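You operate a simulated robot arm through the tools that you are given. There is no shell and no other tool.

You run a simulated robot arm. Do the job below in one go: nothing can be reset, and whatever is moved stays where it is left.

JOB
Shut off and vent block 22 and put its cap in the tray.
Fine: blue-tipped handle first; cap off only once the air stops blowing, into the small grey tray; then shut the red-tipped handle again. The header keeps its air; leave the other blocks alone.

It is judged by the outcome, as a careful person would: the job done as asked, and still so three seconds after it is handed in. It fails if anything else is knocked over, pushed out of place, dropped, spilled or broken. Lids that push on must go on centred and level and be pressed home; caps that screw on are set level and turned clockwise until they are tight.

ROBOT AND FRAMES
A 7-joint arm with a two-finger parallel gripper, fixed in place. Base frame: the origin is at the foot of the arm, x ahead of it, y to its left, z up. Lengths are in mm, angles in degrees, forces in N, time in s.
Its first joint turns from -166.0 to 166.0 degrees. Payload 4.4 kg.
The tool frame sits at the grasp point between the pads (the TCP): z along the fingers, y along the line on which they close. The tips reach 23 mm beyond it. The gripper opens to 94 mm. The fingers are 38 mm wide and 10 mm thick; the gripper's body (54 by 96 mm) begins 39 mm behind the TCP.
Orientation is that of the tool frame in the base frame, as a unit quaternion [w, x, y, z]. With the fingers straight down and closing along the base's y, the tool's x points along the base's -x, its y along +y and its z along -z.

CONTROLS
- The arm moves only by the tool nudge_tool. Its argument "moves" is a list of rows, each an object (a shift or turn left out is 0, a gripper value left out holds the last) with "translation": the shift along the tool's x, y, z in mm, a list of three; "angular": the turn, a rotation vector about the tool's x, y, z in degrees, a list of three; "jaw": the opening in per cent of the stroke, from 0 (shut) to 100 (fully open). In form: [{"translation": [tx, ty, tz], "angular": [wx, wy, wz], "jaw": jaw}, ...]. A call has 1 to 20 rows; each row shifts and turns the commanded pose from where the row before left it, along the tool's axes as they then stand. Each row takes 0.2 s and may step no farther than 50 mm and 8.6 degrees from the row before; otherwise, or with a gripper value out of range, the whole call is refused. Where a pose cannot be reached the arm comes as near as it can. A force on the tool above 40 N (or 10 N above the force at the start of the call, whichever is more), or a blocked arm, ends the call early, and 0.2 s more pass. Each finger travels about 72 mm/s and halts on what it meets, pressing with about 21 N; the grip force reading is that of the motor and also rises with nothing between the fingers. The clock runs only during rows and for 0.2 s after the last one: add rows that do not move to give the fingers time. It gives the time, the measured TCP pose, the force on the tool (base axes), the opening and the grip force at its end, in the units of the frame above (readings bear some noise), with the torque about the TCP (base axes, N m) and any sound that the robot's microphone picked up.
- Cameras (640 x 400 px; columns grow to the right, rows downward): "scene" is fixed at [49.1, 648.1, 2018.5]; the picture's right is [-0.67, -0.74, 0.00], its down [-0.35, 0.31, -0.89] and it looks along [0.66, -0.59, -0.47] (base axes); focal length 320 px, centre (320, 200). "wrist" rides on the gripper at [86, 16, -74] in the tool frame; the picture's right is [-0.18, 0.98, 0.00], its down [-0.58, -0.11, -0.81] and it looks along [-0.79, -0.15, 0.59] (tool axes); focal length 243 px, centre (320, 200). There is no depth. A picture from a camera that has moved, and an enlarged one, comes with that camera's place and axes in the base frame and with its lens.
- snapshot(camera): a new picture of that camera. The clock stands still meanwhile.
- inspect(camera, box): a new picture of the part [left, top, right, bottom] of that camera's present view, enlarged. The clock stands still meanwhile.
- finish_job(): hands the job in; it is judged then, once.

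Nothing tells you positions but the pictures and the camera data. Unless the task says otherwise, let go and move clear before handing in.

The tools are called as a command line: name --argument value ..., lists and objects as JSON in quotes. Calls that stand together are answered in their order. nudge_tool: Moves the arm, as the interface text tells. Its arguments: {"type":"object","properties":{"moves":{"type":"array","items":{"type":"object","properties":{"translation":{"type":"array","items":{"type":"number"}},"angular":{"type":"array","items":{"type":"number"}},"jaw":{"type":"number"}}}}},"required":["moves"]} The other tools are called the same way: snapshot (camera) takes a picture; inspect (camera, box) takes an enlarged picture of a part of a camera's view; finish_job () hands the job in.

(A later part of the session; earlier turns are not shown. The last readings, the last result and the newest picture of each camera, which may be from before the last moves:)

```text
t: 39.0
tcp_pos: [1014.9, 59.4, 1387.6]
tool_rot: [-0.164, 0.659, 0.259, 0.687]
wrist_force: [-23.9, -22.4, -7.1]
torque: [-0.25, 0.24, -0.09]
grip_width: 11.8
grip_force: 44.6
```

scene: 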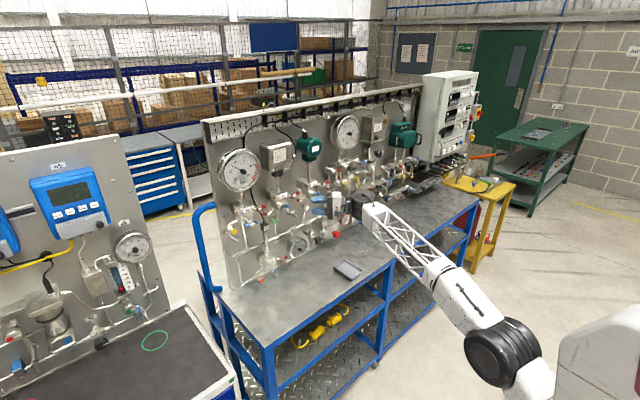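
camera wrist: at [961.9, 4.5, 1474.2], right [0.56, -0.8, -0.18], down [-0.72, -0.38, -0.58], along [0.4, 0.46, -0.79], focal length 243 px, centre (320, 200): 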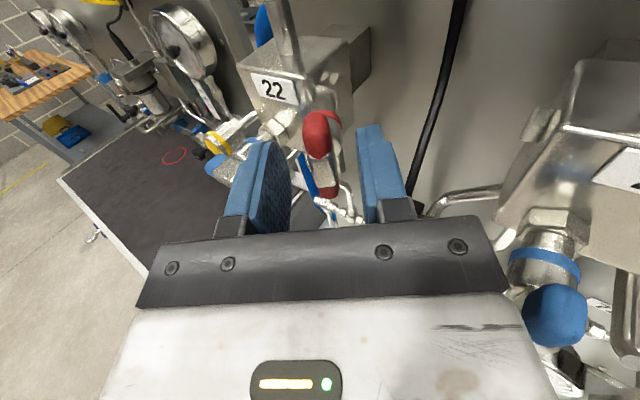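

nudge_tool --moves '[{"translation": [-0.2, 0, -0.5]}, {"translation": [-0.1, 0, 0], "angular": [0, 0, -6]}, {"translation": [-0.1, 0, 0], "angular": [0, 0, -6]}, {"translation": [-0.1, 0, 0], "angular": [0, 0, -6]}, {}]'

inspect --camera "wrist" --box '[220, 60, 420, 220]'

```text
t: 40.2
tcp_pos: [1013.9, 59.2, 1388.0]
tool_rot: [-0.055, 0.609, 0.36, 0.705]
wrist_force: [-3.3, -1.3, 0.8]
torque: [0.09, -0.16, -0.15]
grip_width: 12.0
grip_force: 45.0
```

```text
2.50 times, centred on (320, 140) of wrist
camera zoom: at [939.9, 35.8, 1472.4], right [0.55, -0.79, 0.27], down [-0.57, -0.59, -0.57], along [0.61, 0.16, -0.78], focal length 606 px, centre (320, 350)
```

zoom: 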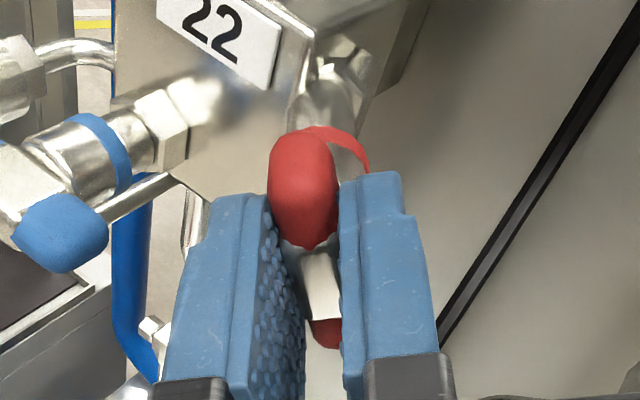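

The handle follows cleanly with low forces at about 26°. I'll continue.

nudge_tool --moves '[{"translation": [-0.1, 0, 0], "angular": [0, 0, -6]}, {"translation": [-0.1, 0, 0], "angular": [0, 0, -6]}, {"translation": [-0.1, 0, 0], "angular": [0, 0, -6]}, {}]'

snapshot --camera "wrist"

```text
t: 41.2
tcp_pos: [1015.2, 57.8, 1387.1]
tool_rot: [0.056, 0.545, 0.452, 0.704]
wrist_force: [3.5, 12.5, 9.3]
torque: [-0.07, 0.06, -0.47]
grip_width: 11.9
grip_force: 44.9
```

```text
taken
camera wrist: at [925.3, 56.4, 1460.9], right [0.48, -0.68, 0.55], down [-0.47, -0.73, -0.49], along [0.74, -0.03, -0.67], focal length 243 px, centre (320, 200)
```

wrist: 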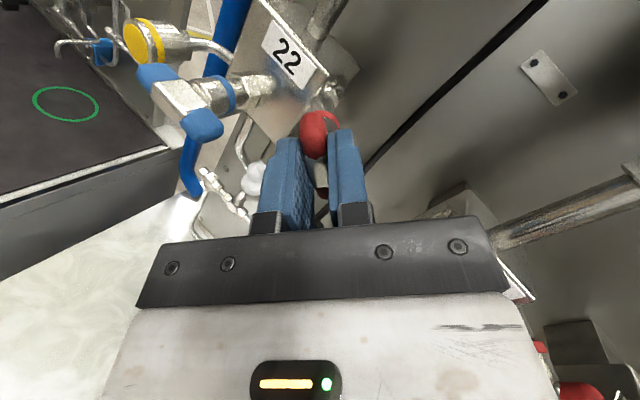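

nudge_tool --moves '[{"translation": [-0.3, 0.3, 0], "angular": [0, 0, -6]}, {"translation": [-0.1, 0, 0], "angular": [0, 0, -6]}, {"translation": [-0.1, 0, 0], "angular": [0, 0, -6]}, {}]'

nudge_tool --moves '[{"angular": [0, 0, -5]}, {"angular": [0, 0, -5]}, {}]'

```text
t: 42.2
tcp_pos: [1014.3, 58.3, 1386.8]
tool_rot: [0.165, 0.468, 0.53, 0.687]
wrist_force: [-17.0, 24.7, 5.2]
torque: [0.2, -0.47, 0.38]
grip_width: 11.8
grip_force: 44.9
```

```text
t: 43.0
tcp_pos: [1014.9, 57.2, 1387.3]
tool_rot: [0.225, 0.421, 0.569, 0.67]
wrist_force: [-2.3, 22.4, 6.7]
torque: [0.34, -0.5, 0.94]
grip_width: 11.8
grip_force: 45.2
```

nudge_tool --moves '[{"translation": [0.7, 0, 0.3]}, {"angular": [0, 0, -4]}, {"angular": [0, 0, -4]}, {}]'

inspect --camera "scene" --box '[210, 140, 310, 265]'

snapshot --camera "wrist"

```text
t: 44.0
tcp_pos: [1015.5, 56.8, 1387.1]
tool_rot: [0.271, 0.379, 0.597, 0.653]
wrist_force: [19.8, 0.2, 12.9]
torque: [0.29, -0.44, 0.4]
grip_width: 12.1
grip_force: 44.7
```

```text
3.20 times, centred on (260, 202) of scene
camera zoom: at [49.1, 648.1, 2018.5], right [-0.67, -0.74, 0.0], down [-0.35, 0.31, -0.89], along [0.66, -0.59, -0.47], focal length 1022 px, centre (512, 192)
```

zoom: 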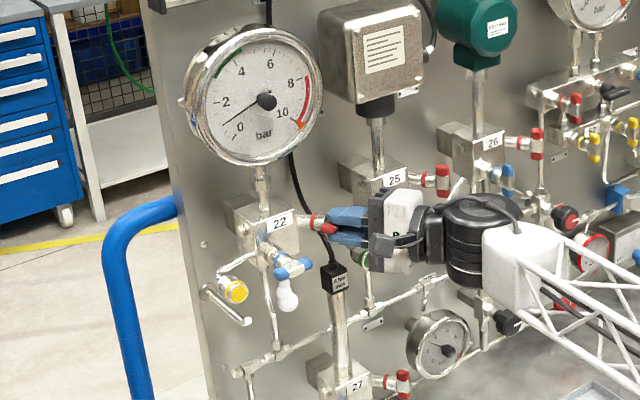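

```text
taken
camera wrist: at [906.4, 83.1, 1418.0], right [0.2, -0.29, 0.94], down [-0.34, -0.92, -0.21], along [0.92, -0.28, -0.28], focal length 243 px, centre (320, 200)
```

wrist: 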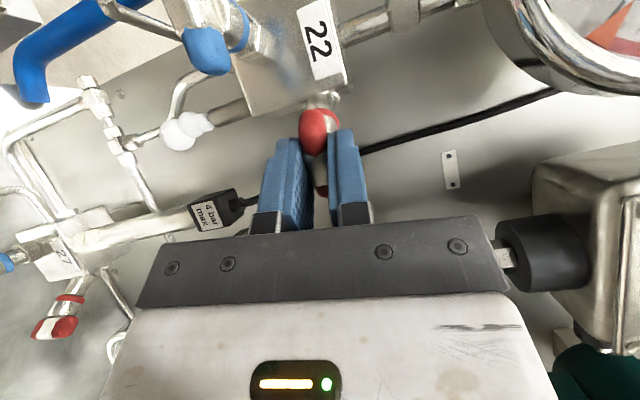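

Air is venting (a puff shows at the vent stub) and gauge 22 is falling, now about 1 bar. I'll relax the side load and wait for it to stop.

nudge_tool --moves '[{"translation": [0, 0.3, 0.3]}, {}, {}, {}, {}, {}, {}, {}, {}, {}]'

inspect --camera "scene" --box '[210, 140, 310, 265]'

```text
t: 46.2
tcp_pos: [1015.4, 56.8, 1387.2]
tool_rot: [0.27, 0.38, 0.596, 0.653]
wrist_force: [-8.2, -26.5, 2.4]
torque: [0.12, -0.18, -0.66]
grip_width: 12.0
grip_force: 45.0
```

```text
3.20 times, centred on (260, 202) of scene
camera zoom: at [49.1, 648.1, 2018.5], right [-0.67, -0.74, 0.0], down [-0.35, 0.31, -0.89], along [0.66, -0.59, -0.47], focal length 1022 px, centre (512, 192)
```

zoom: 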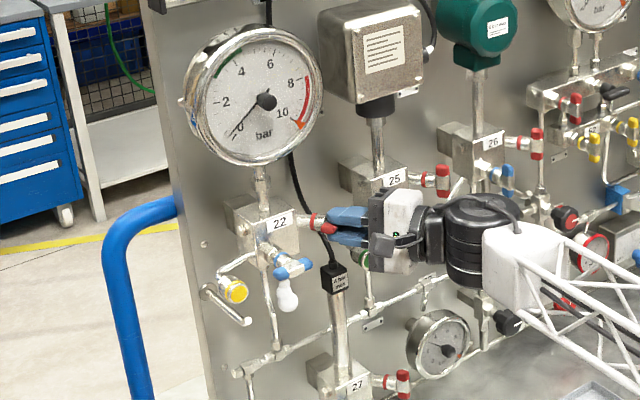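

Gauge 22 is almost at zero, with a small puff still showing. I'll let go of the red handle and back straight out while it finishes.

nudge_tool --moves '[{"translation": [0, 0, -0.4]}, {"jaw": 35}, {}, {}, {"translation": [0, 0, -20]}, {"translation": [0, 0, -30]}, {"translation": [0, 0, -40]}, {"translation": [0, 0, -40]}, {}, {}, {}]'

inspect --camera "scene" --box '[210, 140, 310, 265]'

snapshot --camera "wrist"

```text
t: 48.6
tcp_pos: [909.1, -17.6, 1387.7]
tool_rot: [0.27, 0.38, 0.597, 0.653]
wrist_force: [0.8, 0.5, 0.4]
torque: [-0.01, -0.01, 0.03]
grip_width: 32.9
grip_force: 0.0
```

```text
3.20 times, centred on (260, 202) of scene
camera zoom: at [49.1, 648.1, 2018.5], right [-0.67, -0.74, 0.0], down [-0.35, 0.31, -0.89], along [0.66, -0.59, -0.47], focal length 1022 px, centre (512, 192)
```

zoom: 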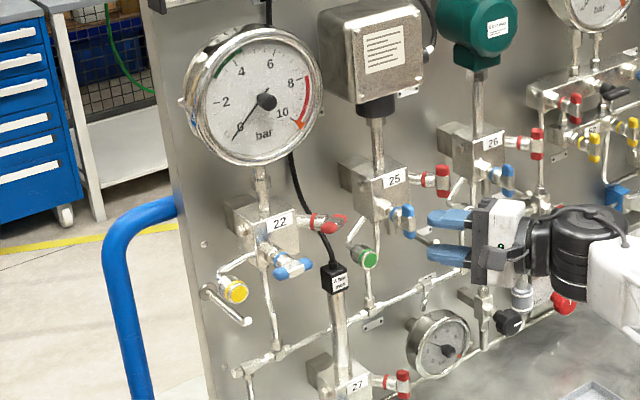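

```text
taken
camera wrist: at [799.5, 8.2, 1418.5], right [0.2, -0.29, 0.94], down [-0.34, -0.92, -0.21], along [0.92, -0.28, -0.28], focal length 243 px, centre (320, 200)
```

wrist: 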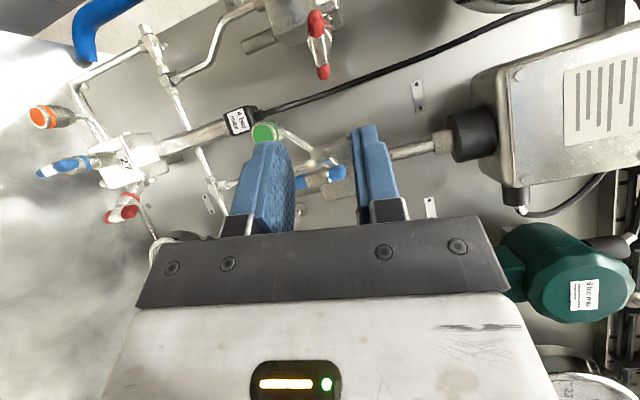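

Gauge 22 reads zero, the puff has gone, and the small header gauge still reads about 3 bar. Next is the cap: I'll unwind the roll in free space and go in front of it.

nudge_tool --moves '[{"translation": [0, 0, -40]}, {"angular": [0, 0, 8]}, {"angular": [0, 0, 8]}, {"angular": [0, 0, 8]}, {"angular": [0, 0, 8]}, {"angular": [0, 0, 8]}, {"angular": [0, 0, 8]}, {"angular": [0, 0, 8]}, {"angular": [0, 0, 8]}, {"angular": [0, 0, 8]}, {"angular": [0, 0, 8]}, {"angular": [-7, 0, 0]}, {"angular": [-7, 0, 0]}, {"angular": [-7, 0, 0]}, {"angular": [-7, 0, 0]}, {"angular": [-7, 0, 0]}, {}]'

```text
t: 52.2
tcp_pos: [874.9, -40.2, 1388.5]
tool_rot: [0.0, 0.708, 0.002, 0.706]
wrist_force: [-0.9, -0.6, 0.4]
torque: [0.0, 0.01, 0.0]
grip_width: 33.0
grip_force: 0.0
```

nudge_tool --moves '[{"translation": [0, -45, 0]}, {"translation": [0, -45, 0]}, {"translation": [0, -45, 0]}, {"translation": [0, -45, 0]}, {"translation": [0, -45, 0]}, {"translation": [-22, -21, 0]}, {"translation": [-22, 0, 30]}, {}]'

snapshot --camera "wrist"

inspect --camera "wrist" --box '[240, 0, 400, 110]'

inspect --camera "scene" --box '[210, 180, 290, 240]'

```text
t: 54.0
tcp_pos: [905.5, 205.6, 1344.6]
tool_rot: [0.001, 0.707, 0.0, 0.707]
wrist_force: [0.9, 0.1, 0.0]
torque: [0.01, 0.02, -0.04]
grip_width: 33.1
grip_force: 0.1
```

```text
taken
camera wrist: at [830.3, 191.2, 1429.6], right [0.0, -0.98, -0.18], down [-0.81, 0.11, -0.58], along [0.59, 0.15, -0.79], focal length 243 px, centre (320, 200)
```

wrist: 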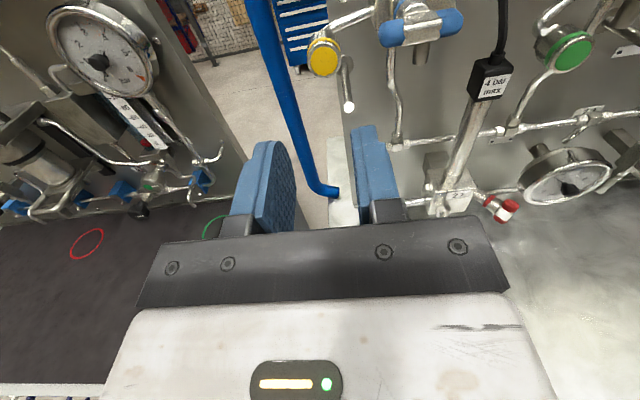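

```text
3.64 times, centred on (320, 55) of wrist
camera zoom: at [830.3, 191.2, 1429.6], right [0.0, -0.98, -0.18], down [-0.81, 0.11, -0.58], along [0.59, 0.15, -0.79], focal length 882 px, centre (320, 727)
```

zoom: 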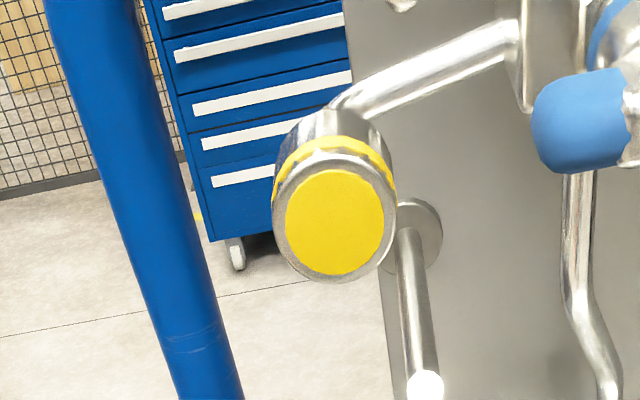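

```text
6.67 times, centred on (250, 210) of scene
camera zoom: at [49.1, 648.1, 2018.5], right [-0.67, -0.74, 0.0], down [-0.35, 0.31, -0.89], along [0.66, -0.59, -0.47], focal length 2130 px, centre (787, 133)
```

zoom: 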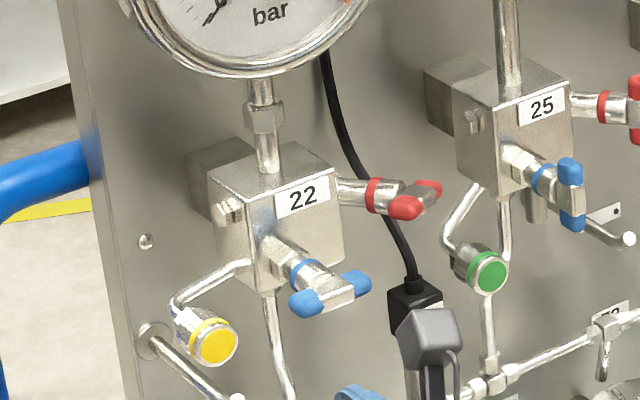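

inspect --camera "scene" --box '[228, 216, 252, 236]'

inspect --camera "wrist" --box '[300, 15, 360, 90]'

```text
16.00 times, centred on (240, 226) of scene
camera zoom: at [49.1, 648.1, 2018.5], right [-0.67, -0.74, 0.0], down [-0.35, 0.31, -0.89], along [0.66, -0.59, -0.47], focal length 5112 px, centre (1600, -216)
```

zoom: 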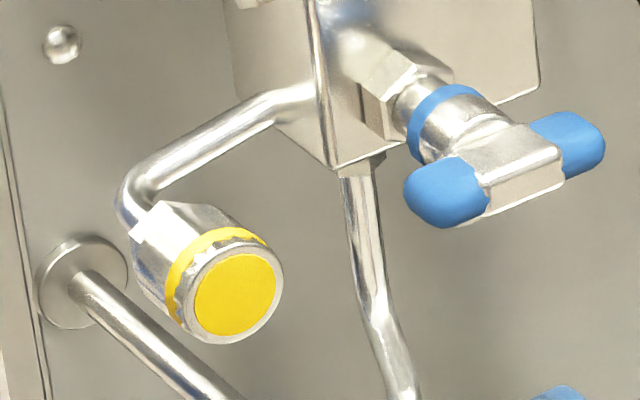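

```text
5.33 times, centred on (330, 52) of wrist
camera zoom: at [830.3, 191.2, 1429.6], right [0.0, -0.98, -0.18], down [-0.81, 0.11, -0.58], along [0.59, 0.15, -0.79], focal length 1294 px, centre (267, 987)
```

zoom: 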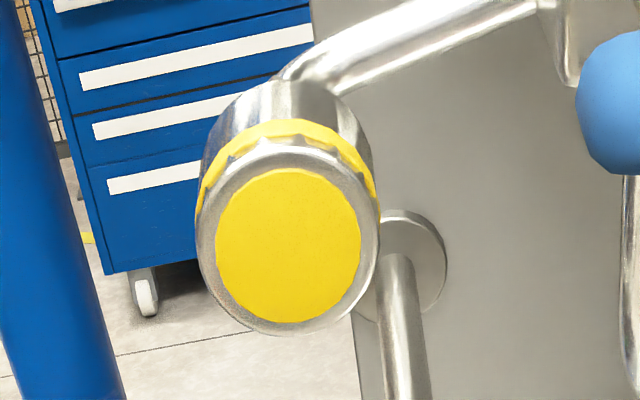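

The cap is now measured well: its face centre is at (1030, 205, 1341), 26 mm in diameter, with about 6 mm of knurl in front of the yellow ring. I'll unwind the roll back here in free space to get a long counter-clockwise stroke.

nudge_tool --moves '[{"angular": [0, 0, 8.5], "jaw": 43}, {"angular": [0, 0, 8.5]}, {"angular": [0, 0, 8.5]}, {"angular": [0, 0, 8.5]}, {"angular": [0, 0, 8.5]}, {"angular": [0, 0, 8.5]}, {"angular": [0, 0, 8.5]}, {"angular": [0, 0, 8.5]}, {"angular": [0, 0, 8.5]}, {"angular": [0, 0, 8.5]}, {"angular": [0, 0, 8.5]}, {"angular": [0, 0, 8.5]}, {"angular": [0, 0, 8.5]}, {"angular": [0, 0, 8.5]}, {"angular": [0, 0, 8.5]}]'

nudge_tool --moves '[{"angular": [0, 0, 8.5]}, {"angular": [0, 0, 8.5]}, {"angular": [0, 0, 8.5]}, {"angular": [0, 0, 8.5]}, {"angular": [0, 0, 8.5]}, {"angular": [0, 0, 8.5]}, {"angular": [0, 0, 8.5]}, {"angular": [0, 0, 8.5]}, {"angular": [0, 0, 8.5]}, {"angular": [0, 0, 8.5]}, {"angular": [0, 0, 8.5]}, {"angular": [0, 0, 8.5]}, {"angular": [0, 0, 8.5]}, {"angular": [0, 0, 8.5]}, {}]'

snapshot --camera "wrist"

```text
t: 57.2
tcp_pos: [906.1, 206.5, 1343.3]
tool_rot: [0.634, -0.314, 0.634, -0.311]
wrist_force: [0.1, 0.5, 0.6]
torque: [0.02, -0.01, 0.01]
grip_width: 40.6
grip_force: 0.0
```

```text
t: 60.4
tcp_pos: [905.1, 208.0, 1342.3]
tool_rot: [0.59, 0.388, 0.592, 0.388]
wrist_force: [0.2, -0.2, -0.6]
torque: [-0.02, 0.04, 0.02]
grip_width: 40.4
grip_force: 0.1
```

```text
taken
camera wrist: at [830.3, 293.0, 1323.1], right [0.0, 0.22, 0.97], down [-0.81, -0.58, 0.13], along [0.59, -0.79, 0.18], focal length 243 px, centre (320, 200)
```

wrist: 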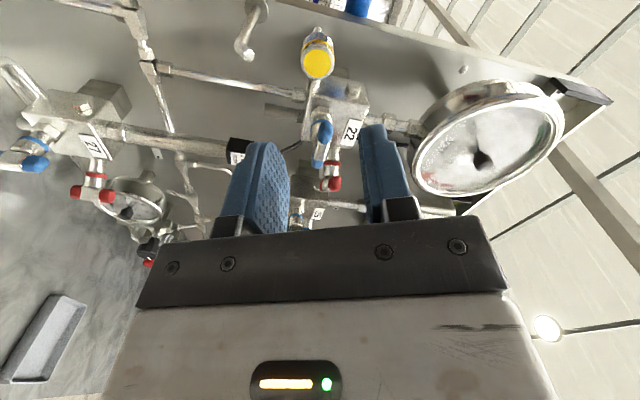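

nudge_tool --moves '[{"translation": [-2, -1.7, 0]}, {"translation": [0, 0, 35]}, {"translation": [0, 0, 35]}, {}, {}]'

snapshot --camera "wrist"

inspect --camera "scene" --box '[220, 190, 280, 240]'

```text
t: 61.6
tcp_pos: [974.4, 203.5, 1342.1]
tool_rot: [0.591, 0.387, 0.592, 0.387]
wrist_force: [0.4, -0.8, 0.3]
torque: [0.02, 0.01, -0.01]
grip_width: 40.4
grip_force: 0.0
```

```text
taken
camera wrist: at [900.4, 290.4, 1322.1], right [0.0, 0.23, 0.97], down [-0.81, -0.58, 0.13], along [0.59, -0.79, 0.18], focal length 243 px, centre (320, 200)
```

wrist: 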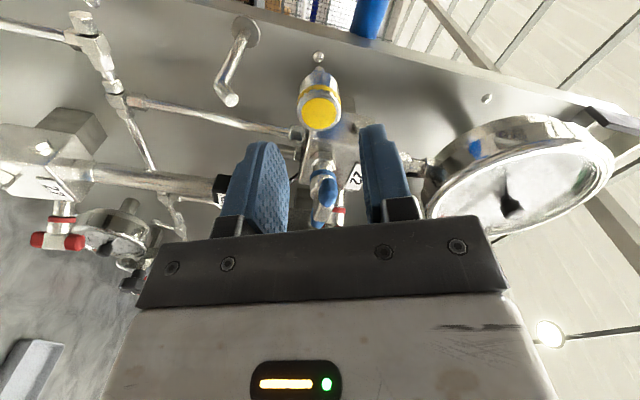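

```text
8.00 times, centred on (250, 215) of scene
camera zoom: at [49.1, 648.1, 2018.5], right [-0.67, -0.74, 0.0], down [-0.35, 0.31, -0.89], along [0.66, -0.59, -0.47], focal length 2556 px, centre (880, 80)
```

zoom: 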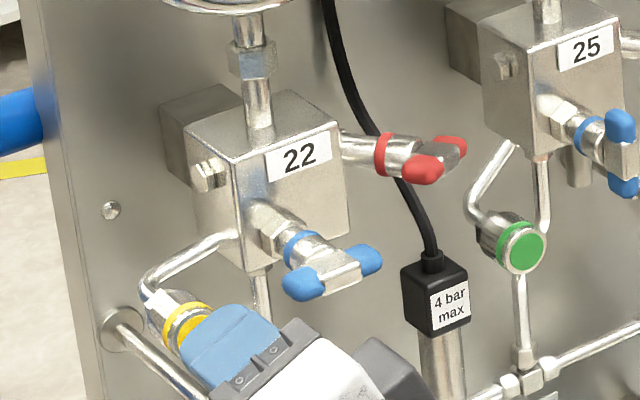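

nudge_tool --moves '[{"translation": [0, 0, 20]}, {"translation": [0, 0, 12]}, {}, {"translation": [0, 0, 6]}, {}]'

inspect --camera "wrist" --box '[220, 60, 420, 220]'

inspect --camera "scene" --box '[225, 205, 265, 240]'

```text
t: 62.8
tcp_pos: [1013.9, 203.9, 1342.8]
tool_rot: [0.591, 0.387, 0.592, 0.387]
wrist_force: [0.2, -0.3, 0.3]
torque: [0.02, 0.0, 0.01]
grip_width: 40.5
grip_force: 0.0
```

```text
2.50 times, centred on (320, 140) of wrist
camera zoom: at [937.8, 290.4, 1322.9], right [0.0, 0.23, 0.97], down [-0.81, -0.58, 0.13], along [0.59, -0.79, 0.18], focal length 606 px, centre (320, 350)
```

zoom: 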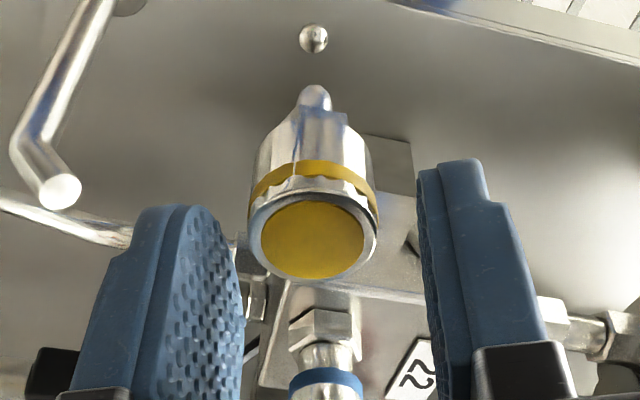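

```text
11.43 times, centred on (245, 222) of scene
camera zoom: at [49.1, 648.1, 2018.5], right [-0.67, -0.74, 0.0], down [-0.35, 0.31, -0.89], along [0.66, -0.59, -0.47], focal length 3652 px, centre (1177, -57)
```

zoom: 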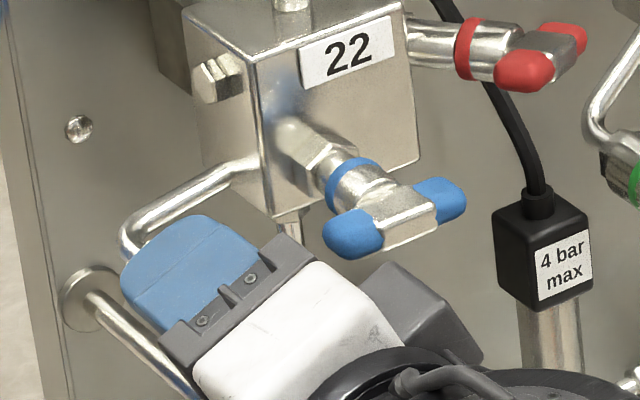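

The tips reach about 5 mm past the cap's face, over the knurl only. I'll close on it.

nudge_tool --moves '[{"translation": [0, 0, 0.5], "jaw": 0}, {}, {}, {}]'

inspect --camera "wrist" --box '[220, 60, 420, 220]'

```text
t: 63.8
tcp_pos: [1013.1, 204.5, 1342.6]
tool_rot: [0.592, 0.387, 0.592, 0.387]
wrist_force: [-1.1, 0.9, -0.2]
torque: [0.0, -0.03, 0.0]
grip_width: 25.9
grip_force: 20.8
heard: snap
```

```text
2.50 times, centred on (320, 140) of wrist
camera zoom: at [938.2, 290.5, 1322.5], right [0.0, 0.23, 0.97], down [-0.81, -0.58, 0.13], along [0.59, -0.79, 0.18], focal length 606 px, centre (320, 350)
```

zoom: 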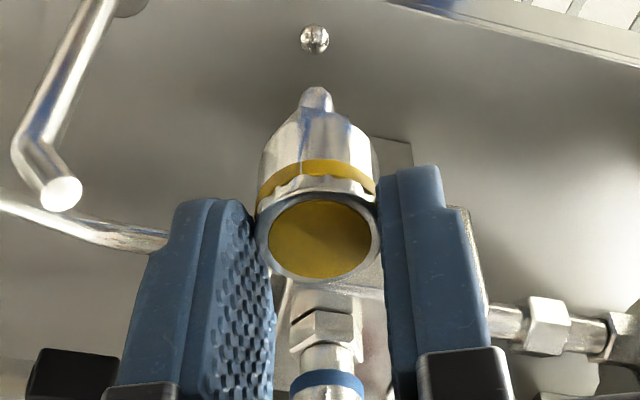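

I heard a snap as the grip settled, with no residual load, so this looks like a push-on cap that has released into the grip. I'll ease it straight out a little and watch the force.

nudge_tool --moves '[{"translation": [0, 0, -1.5]}, {"translation": [0, 0, -1.5]}, {}]'

inspect --camera "wrist" --box '[220, 60, 420, 220]'

```text
t: 64.6
tcp_pos: [1011.0, 204.2, 1341.7]
tool_rot: [0.591, 0.387, 0.592, 0.388]
wrist_force: [0.7, 0.2, -0.1]
torque: [0.0, -0.02, 0.01]
grip_width: 26.0
grip_force: 20.9
```

```text
2.50 times, centred on (320, 140) of wrist
camera zoom: at [935.4, 290.4, 1322.2], right [0.0, 0.23, 0.97], down [-0.81, -0.58, 0.13], along [0.59, -0.78, 0.18], focal length 606 px, centre (320, 350)
```

zoom: 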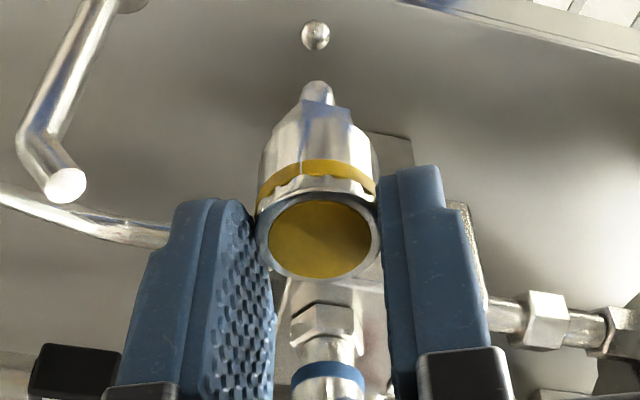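

nudge_tool --moves '[{"translation": [0, 0, -3]}, {"translation": [0, 0, -3]}, {}]'

inspect --camera "wrist" --box '[220, 60, 420, 220]'

inspect --camera "scene" --box '[225, 205, 265, 240]'

```text
t: 65.4
tcp_pos: [1004.8, 204.3, 1342.4]
tool_rot: [0.591, 0.387, 0.592, 0.388]
wrist_force: [-0.5, -0.8, 0.6]
torque: [-0.01, 0.02, -0.02]
grip_width: 26.0
grip_force: 20.9
```

```text
2.50 times, centred on (320, 140) of wrist
camera zoom: at [929.5, 290.4, 1322.5], right [0.0, 0.23, 0.97], down [-0.81, -0.58, 0.13], along [0.59, -0.78, 0.18], focal length 606 px, centre (320, 350)
```

zoom: 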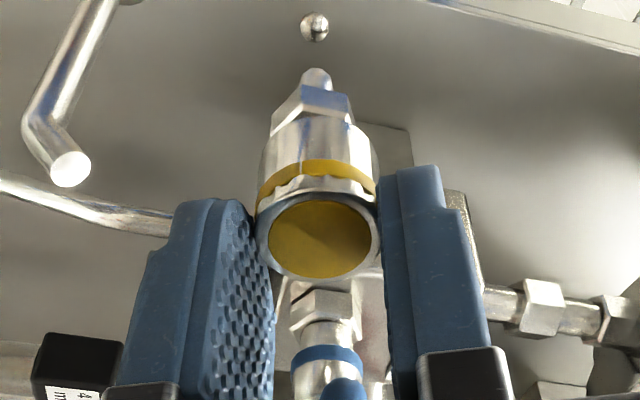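

```text
11.43 times, centred on (245, 222) of scene
camera zoom: at [49.1, 648.1, 2018.5], right [-0.67, -0.74, 0.0], down [-0.35, 0.31, -0.89], along [0.66, -0.59, -0.47], focal length 3652 px, centre (1177, -57)
```

zoom: 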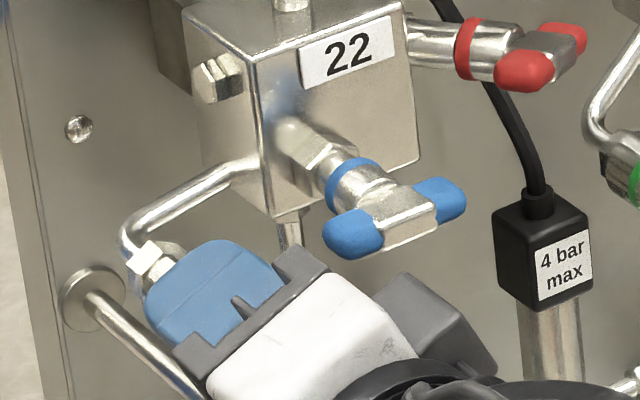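

The whole cap (about 20 mm long) is sliding off its hex port freely. I'll keep pulling straight out.

nudge_tool --moves '[{"translation": [0, 0, -5]}, {"translation": [0, 0, -5]}, {"translation": [0, 0, -8]}, {"translation": [0, 0, -10]}, {"translation": [0, 0, -15]}, {}]'

snapshot --camera "wrist"

inspect --camera "wrist" --box '[220, 60, 420, 220]'

inspect --camera "scene" --box '[220, 195, 280, 245]'

```text
t: 66.8
tcp_pos: [962.8, 204.4, 1341.2]
tool_rot: [0.591, 0.387, 0.593, 0.386]
wrist_force: [-0.8, 1.0, 0.6]
torque: [0.01, 0.02, 0.02]
grip_width: 26.1
grip_force: 21.3
```

```text
taken
camera wrist: at [886.7, 290.7, 1321.9], right [0.0, 0.23, 0.97], down [-0.81, -0.58, 0.13], along [0.59, -0.79, 0.18], focal length 243 px, centre (320, 200)
```

wrist: 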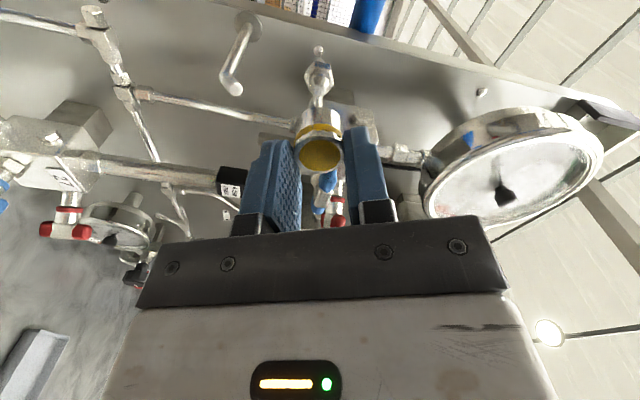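

```text
2.50 times, centred on (320, 140) of wrist
camera zoom: at [886.7, 290.7, 1321.9], right [0.0, 0.23, 0.97], down [-0.81, -0.58, 0.13], along [0.59, -0.79, 0.18], focal length 606 px, centre (320, 350)
```

zoom: 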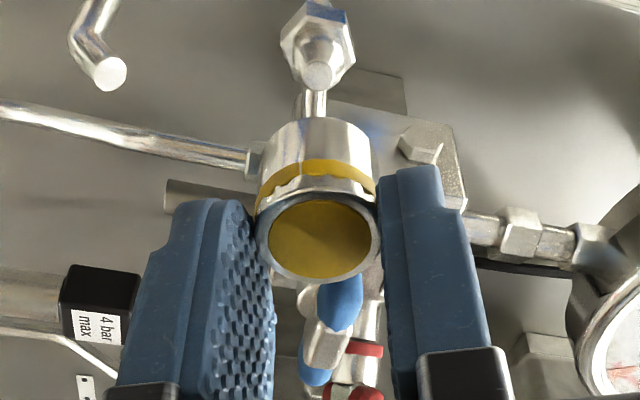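

```text
8.00 times, centred on (250, 220) of scene
camera zoom: at [49.1, 648.1, 2018.5], right [-0.67, -0.74, 0.0], down [-0.35, 0.31, -0.89], along [0.66, -0.59, -0.47], focal length 2556 px, centre (880, 40)
```

zoom: 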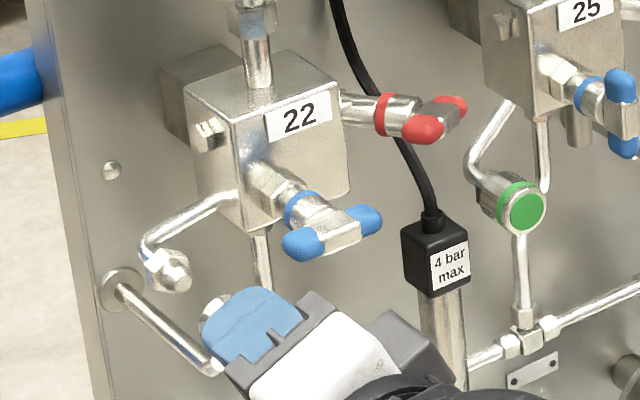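

The cap is off and held, with the port bare. I'll carry it back from the panel, unroll, then point the tool downward on the way to the tray.

nudge_tool --moves '[{"translation": [0, 0, -35]}, {"translation": [0, 0, -35]}, {"translation": [0, 0, -35]}, {"angular": [0, 0, -8.34]}, {"angular": [0, 0, -8.34]}, {"angular": [0, 0, -8.34]}, {"angular": [0, 0, -8.34]}, {"angular": [0, 0, -8.34]}, {"angular": [0, 0, -8.34]}, {"angular": [0, 0, -8.34]}, {"angular": [0, 0, -8.34]}, {"translation": [0, -40, 0]}, {"translation": [0, -40, 0]}, {"translation": [0, -40, 0]}, {}]'

nudge_tool --moves '[{"translation": [0, -40, -20]}, {"translation": [0, -40, -20]}, {"translation": [0, -40, -10]}, {"angular": [0, 8.2, 0]}, {"angular": [0, 8.2, 0]}, {"angular": [0, 8.2, 0]}, {"angular": [0, 8.2, 0]}, {"angular": [0, 8.2, 0]}, {"angular": [0, 8.2, 0]}, {"angular": [0, 8.2, 0]}, {"angular": [0, 8.2, 0]}, {"angular": [0, 8.2, 0]}, {"angular": [0, 8.2, 0]}, {"angular": [0, 8.0, 0]}, {}]'

snapshot --camera "wrist"

snapshot --camera "scene"

```text
t: 70.0
tcp_pos: [856.0, 84.6, 1342.7]
tool_rot: [0.706, -0.003, 0.708, -0.001]
wrist_force: [-0.9, -0.3, -0.1]
torque: [0.02, 0.0, -0.03]
grip_width: 26.0
grip_force: 20.7
```

```text
t: 73.2
tcp_pos: [804.2, -41.2, 1307.7]
tool_rot: [0.458, -0.006, 0.889, 0.005]
wrist_force: [0.6, -0.1, -0.3]
torque: [0.01, 0.02, 0.01]
grip_width: 25.8
grip_force: 20.9
out of reach, approached as far as the arm can: row 3, 6, 8, 9, 10, 11, 12, 13, 14
```

```text
taken
camera wrist: at [693.0, -25.3, 1280.1], right [0.09, 0.98, 0.15], down [-0.32, -0.11, 0.94], along [0.94, -0.14, 0.3], focal length 243 px, centre (320, 200)
```

wrist: 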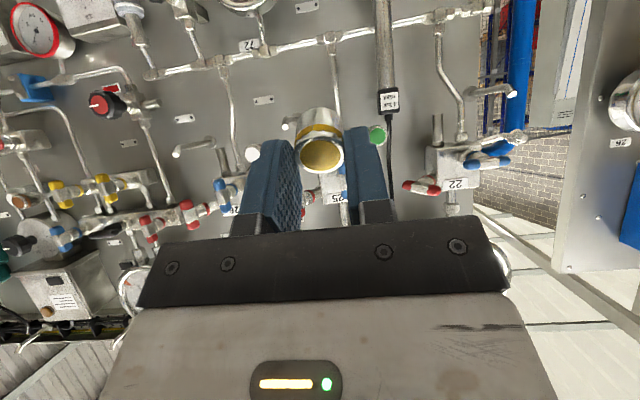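

```text
taken
```

scene: 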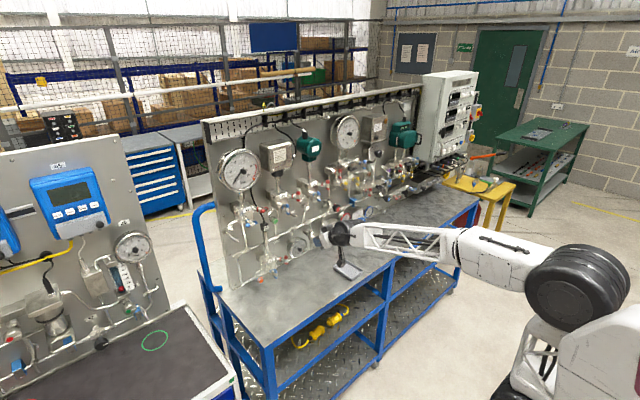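

The arm hit a joint limit while pitching down. I'll raise and pull back to the region where the pointing-down pose worked before, keeping hold of the cap.

nudge_tool --moves '[{"translation": [-19, 0, -38]}, {"translation": [-19, 0, -38]}, {"translation": [-19, 0, -38]}, {"translation": [-19, 0, -38]}, {}]'

nudge_tool --moves '[{"angular": [0, 8, 0]}, {"angular": [0, 8, 0]}, {"angular": [0, 8, 0]}, {}]'

snapshot --camera "scene"

```text
t: 74.4
tcp_pos: [725.1, -49.3, 1365.4]
tool_rot: [0.46, -0.006, 0.888, 0.006]
wrist_force: [0.7, 0.1, -0.7]
torque: [0.02, -0.01, -0.02]
grip_width: 25.8
grip_force: 21.2
out of reach, approached as far as the arm can: row 1, 2, 3, 4
```

```text
t: 75.4
tcp_pos: [726.0, -48.6, 1364.5]
tool_rot: [0.46, -0.008, 0.888, 0.007]
wrist_force: [-0.2, 0.5, -0.7]
torque: [0.01, 0.04, -0.02]
grip_width: 25.8
grip_force: 21.1
out of reach, approached as far as the arm can: row 1, 2, 3
```

```text
taken
```

scene: 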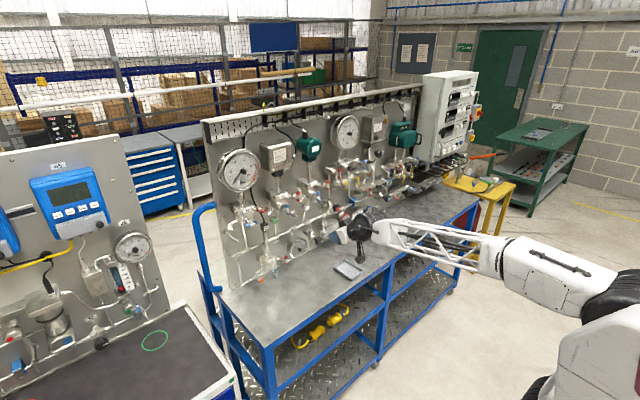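

The wrist appears to be in a flipped bend, which limits the downward pitch to about 35°. To undo that I'll pitch the tool up, swing it around the forearm axis, then pitch down the normal way, all here in free air with the cap held.

nudge_tool --moves '[{"angular": [0, -7.5, 0]}, {"angular": [0, -7.5, 0]}, {"angular": [0, -7.5, 0]}, {"angular": [0, -7.5, 0]}, {"angular": [0, -7.5, 0]}, {"angular": [0, -7.5, 0]}, {"angular": [0, -7.5, 0]}, {"angular": [0, -7.5, 0]}, {}]'

snapshot --camera "scene"

```text
t: 77.4
tcp_pos: [726.7, -46.7, 1372.7]
tool_rot: [0.819, -0.006, 0.573, 0.015]
wrist_force: [-0.4, -0.7, -0.6]
torque: [-0.01, 0.04, 0.04]
grip_width: 25.3
grip_force: 21.0
out of reach, approached as far as the arm can: row 3
```

```text
taken
```

scene: 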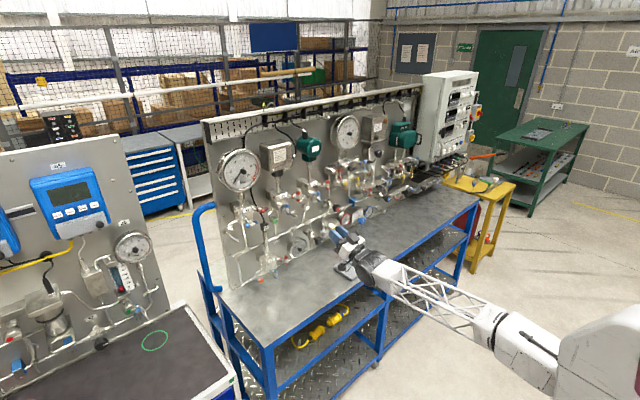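

inspect --camera "wrist" --box '[220, 60, 420, 220]'

inspect --camera "scene" --box '[310, 205, 400, 300]'

```text
2.50 times, centred on (320, 140) of wrist
camera zoom: at [684.2, -30.5, 1266.3], right [-0.09, 0.98, 0.18], down [-0.95, -0.14, 0.27], along [0.29, -0.15, 0.95], focal length 606 px, centre (320, 350)
```

zoom: 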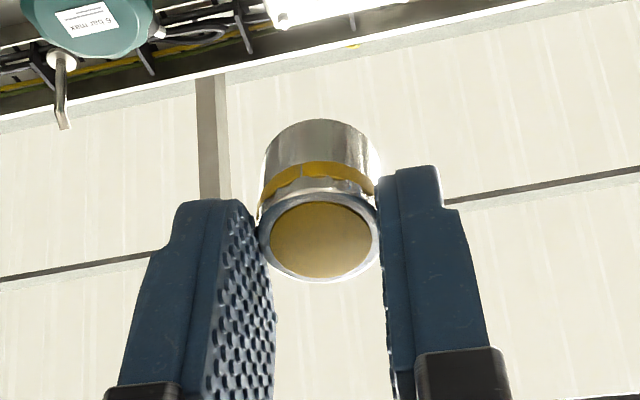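

```text
4.21 times, centred on (355, 252) of scene
camera zoom: at [49.1, 648.1, 2018.5], right [-0.67, -0.74, 0.0], down [-0.35, 0.31, -0.89], along [0.66, -0.59, -0.47], focal length 1345 px, centre (173, -21)
```

zoom: 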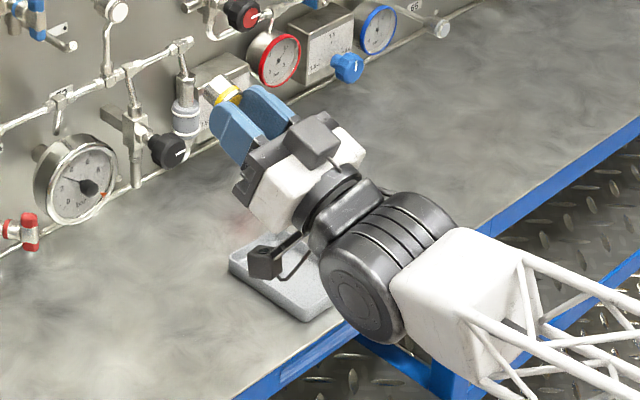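

The cap is still held. I'll now swing around the forearm axis and check whether this direction is free.

nudge_tool --moves '[{"angular": [3.4, 0, 4.9]}, {"angular": [3.4, 0, 4.9]}, {"angular": [3.4, 0, 4.9]}, {"angular": [3.4, 0, 4.9]}, {"angular": [3.4, 0, 4.9]}, {"angular": [3.4, 0, 4.9]}, {"angular": [3.4, 0, 4.9]}, {}]'

snapshot --camera "scene"

```text
t: 79.2
tcp_pos: [725.4, -47.1, 1370.7]
tool_rot: [0.761, 0.33, 0.541, 0.136]
wrist_force: [0.6, 0.3, -1.0]
torque: [0.0, 0.02, 0.0]
grip_width: 25.4
grip_force: 21.2
```

```text
taken
```

scene: 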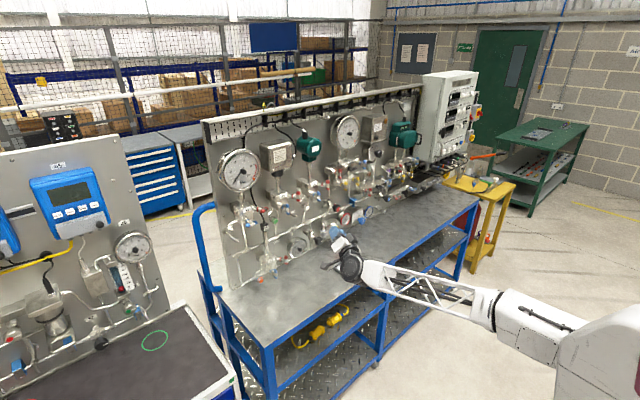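

nudge_tool --moves '[{"angular": [3.4, 0, 4.9]}, {"angular": [3.4, 0, 4.9]}, {"angular": [3.4, 0, 4.9]}, {"angular": [3.4, 0, 4.9]}, {"angular": [3.4, 0, 4.9]}, {"angular": [3.4, 0, 4.9]}, {"angular": [3.4, 0, 4.9]}, {"angular": [3.4, 0, 4.9]}, {"angular": [3.4, 0, 4.9]}, {}]'

snapshot --camera "scene"

inspect --camera "wrist" --box '[220, 60, 420, 220]'

```text
t: 81.4
tcp_pos: [725.5, -48.0, 1370.2]
tool_rot: [0.544, 0.691, 0.396, 0.266]
wrist_force: [-0.3, -1.3, -0.7]
torque: [0.02, 0.01, 0.0]
grip_width: 25.3
grip_force: 20.7
```

```text
taken
```

scene: 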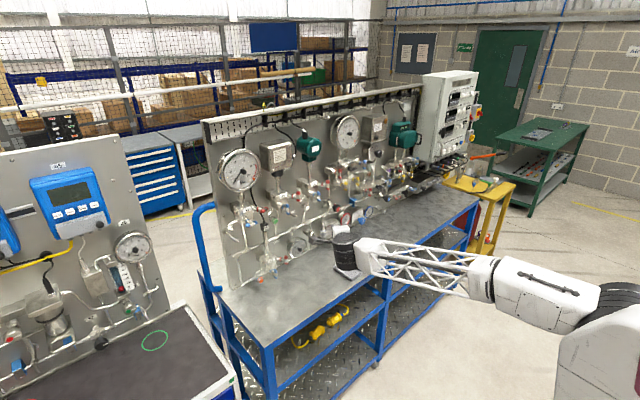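

```text
2.50 times, centred on (320, 140) of wrist
camera zoom: at [717.2, 64.6, 1401.9], right [0.15, -0.25, 0.96], down [-0.99, -0.04, 0.15], along [0.0, -0.97, -0.25], focal length 606 px, centre (320, 350)
```

zoom: 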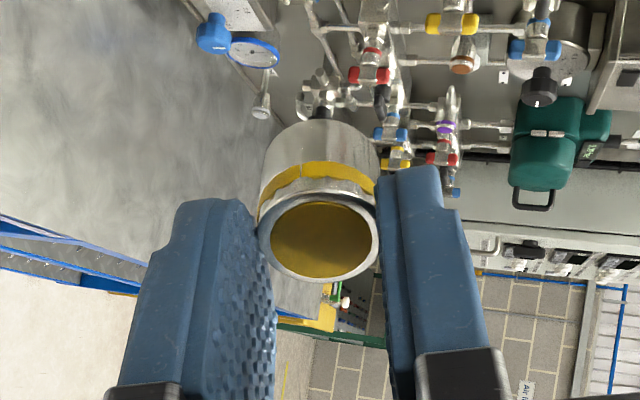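

The cap is steady and this direction is free. I'll finish the swing.

nudge_tool --moves '[{"angular": [3.4, 0, 4.9]}, {"angular": [3.4, 0, 4.9]}, {"angular": [3.4, 0, 4.9]}, {"angular": [3.4, 0, 4.9]}, {"angular": [3.4, 0, 4.9]}, {"angular": [3.4, 0, 4.9]}, {"angular": [3.4, 0, 4.9]}, {"angular": [3.4, 0, 4.9]}, {"angular": [3.4, 0, 4.9]}, {"angular": [3.4, 0, 4.9]}, {"angular": [3.4, 0, 4.9]}, {"angular": [3.4, 0, 4.9]}, {"angular": [3.4, 0, 4.9]}, {"angular": [3.4, 0, 4.9]}, {}]'

snapshot --camera "scene"

```text
t: 84.6
tcp_pos: [725.4, -47.4, 1372.4]
tool_rot: [0.147, 0.92, 0.122, 0.341]
wrist_force: [-0.2, 0.0, -1.3]
torque: [-0.01, -0.01, 0.01]
grip_width: 25.6
grip_force: 20.9
out of reach, approached as far as the arm can: row 11, 12, 13, 14
```

```text
taken
```

scene: 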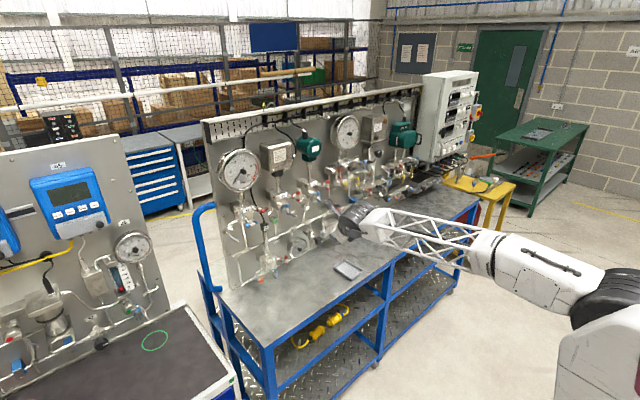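

The tool is now pitched down about 46° on the good side of the bend. I'll finish turning it straight down.

nudge_tool --moves '[{"angular": [3.73, -6.23, 0]}, {"angular": [3.73, -6.23, 0]}, {"angular": [3.73, -6.23, 0]}, {"angular": [3.73, -6.23, 0]}, {"angular": [3.73, -6.23, 0]}, {"angular": [3.73, -6.23, 0]}, {}]'

snapshot --camera "wrist"

snapshot --camera "scene"

```text
t: 86.2
tcp_pos: [725.4, -45.8, 1359.0]
tool_rot: [0.141, 0.927, 0.122, 0.325]
wrist_force: [-0.1, -0.8, -0.4]
torque: [0.0, 0.06, 0.02]
grip_width: 25.2
grip_force: 21.1
out of reach, approached as far as the arm can: row 1, 2, 3, 4, 5, 6
```

```text
taken
camera wrist: at [746.1, -19.3, 1469.5], right [-0.01, -0.97, 0.23], down [-0.97, 0.06, 0.24], along [-0.25, -0.22, -0.94], focal length 243 px, centre (320, 200)
```

wrist: 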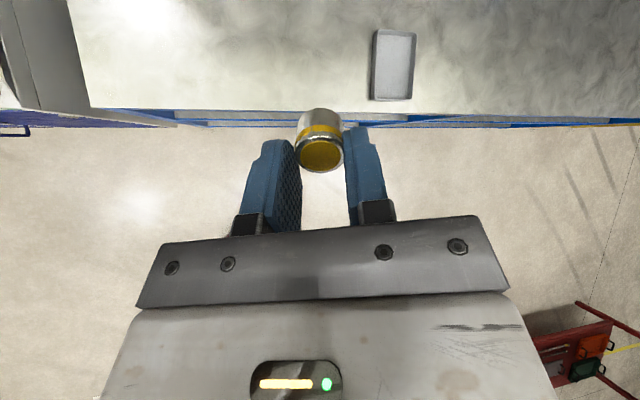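

```text
taken
```

scene: 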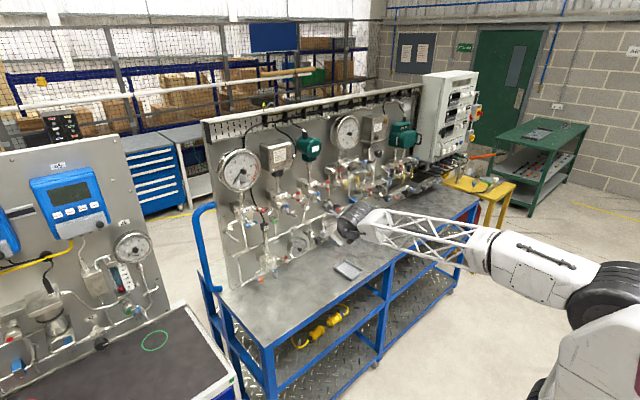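

inspect --camera "scene" --box '[310, 180, 410, 260]'

inspect --camera "scene" --box '[380, 180, 640, 400]'

```text
5.00 times, centred on (360, 220) of scene
camera zoom: at [49.1, 648.1, 2018.5], right [-0.67, -0.74, 0.0], down [-0.35, 0.31, -0.89], along [0.66, -0.59, -0.47], focal length 1598 px, centre (120, 100)
```

zoom: 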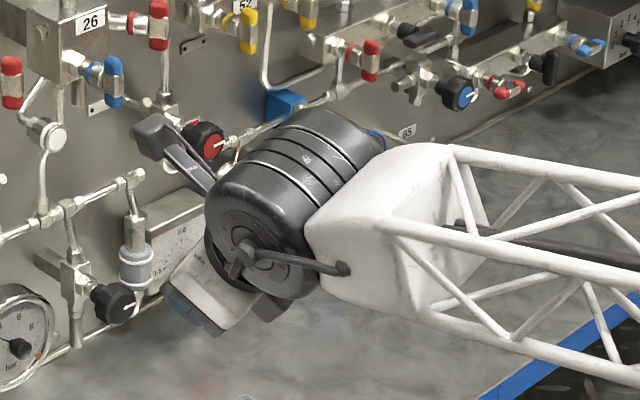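

```text
1.82 times, centred on (510, 290) of scene
camera zoom: at [49.1, 648.1, 2018.5], right [-0.67, -0.74, 0.0], down [-0.35, 0.31, -0.89], along [0.66, -0.59, -0.47], focal length 581 px, centre (-26, 36)
```

zoom: 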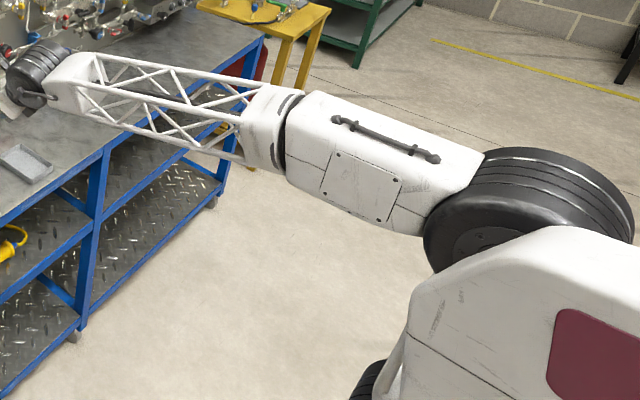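

nudge_tool --moves '[{"angular": [0, -6, 0]}, {"angular": [0, -6, 0]}, {}]'

nudge_tool --moves '[{"angular": [0, 0, -6]}, {"angular": [0, 0, -6]}, {"angular": [0, 0, -6]}, {}]'

nudge_tool --moves '[{"angular": [0, -6, 0]}, {"angular": [0, -6, 0]}, {}]'

```text
t: 87.0
tcp_pos: [726.0, -47.0, 1358.2]
tool_rot: [0.153, 0.956, 0.107, 0.225]
wrist_force: [-0.6, -0.6, -0.1]
torque: [0.0, -0.01, 0.0]
grip_width: 25.2
grip_force: 20.8
```

```text
t: 88.0
tcp_pos: [727.0, -46.4, 1358.6]
tool_rot: [0.186, 0.928, 0.255, 0.199]
wrist_force: [0.6, -0.1, -1.3]
torque: [0.0, -0.01, -0.03]
grip_width: 25.5
grip_force: 21.2
```

```text
t: 88.8
tcp_pos: [725.8, -45.2, 1359.2]
tool_rot: [0.212, 0.944, 0.235, 0.099]
wrist_force: [0.5, 0.4, -1.4]
torque: [0.03, -0.04, 0.05]
grip_width: 25.6
grip_force: 20.6
```

That direction is free now. I'll try bringing the tool upright from here.

nudge_tool --moves '[{"angular": [6.6, -1.3, 0]}, {"angular": [6.6, -1.3, 0]}, {"angular": [6.6, -1.3, 0]}, {"angular": [6.6, -1.3, 0]}, {}]'

snapshot --camera "scene"

snapshot --camera "wrist"

```text
t: 90.0
tcp_pos: [726.6, -34.1, 1354.8]
tool_rot: [0.141, 0.962, 0.233, 0.004]
wrist_force: [-0.9, 0.7, -0.2]
torque: [0.0, 0.03, 0.05]
grip_width: 25.4
grip_force: 20.9
out of reach, approached as far as the arm can: row 2, 3, 4
```

```text
taken
```

scene: 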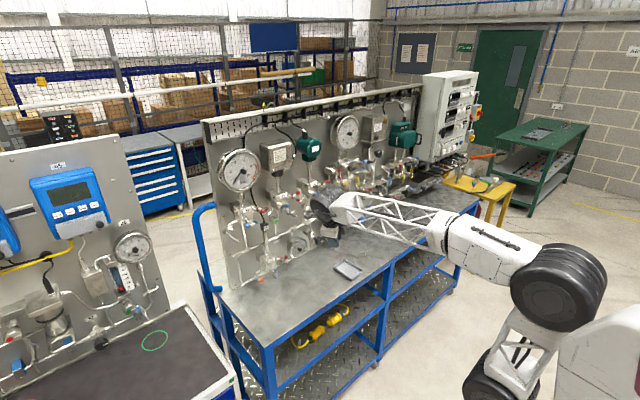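

```text
taken
camera wrist: at [804.0, 11.2, 1426.6], right [0.27, -0.92, 0.28], down [-0.63, 0.05, 0.78], along [-0.73, -0.39, -0.56], focal length 243 px, centre (320, 200)
```

wrist: 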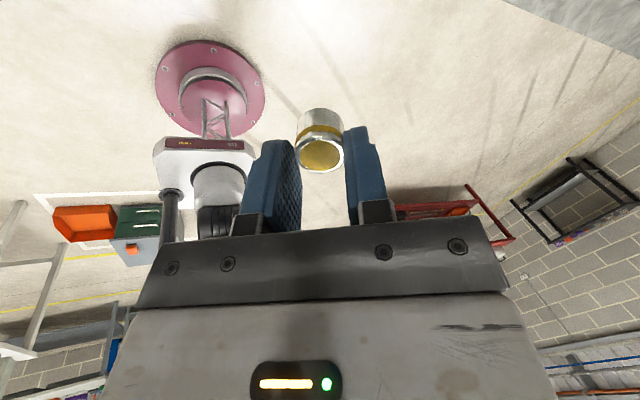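

nudge_tool --moves '[{"angular": [0, 0, -8]}, {"angular": [0, 0, -8]}, {"angular": [0, 0, -8]}, {"angular": [0, 0, -8]}, {"angular": [0, 0, -8]}, {}]'

```text
t: 91.4
tcp_pos: [724.7, -33.6, 1355.3]
tool_rot: [0.133, 0.825, 0.547, -0.044]
wrist_force: [-0.6, -1.2, -0.7]
torque: [0.0, 0.01, 0.04]
grip_width: 25.2
grip_force: 20.8
```

nudge_tool --moves '[{"angular": [4.9, 6.2, 0]}, {"angular": [4.9, 6.2, 0]}, {}]'

```text
t: 92.2
tcp_pos: [725.2, -34.3, 1356.3]
tool_rot: [0.133, 0.825, 0.547, -0.043]
wrist_force: [0.2, 0.1, 0.1]
torque: [0.0, -0.03, -0.04]
grip_width: 25.3
grip_force: 20.8
out of reach, approached as far as the arm can: row 1, 2
```

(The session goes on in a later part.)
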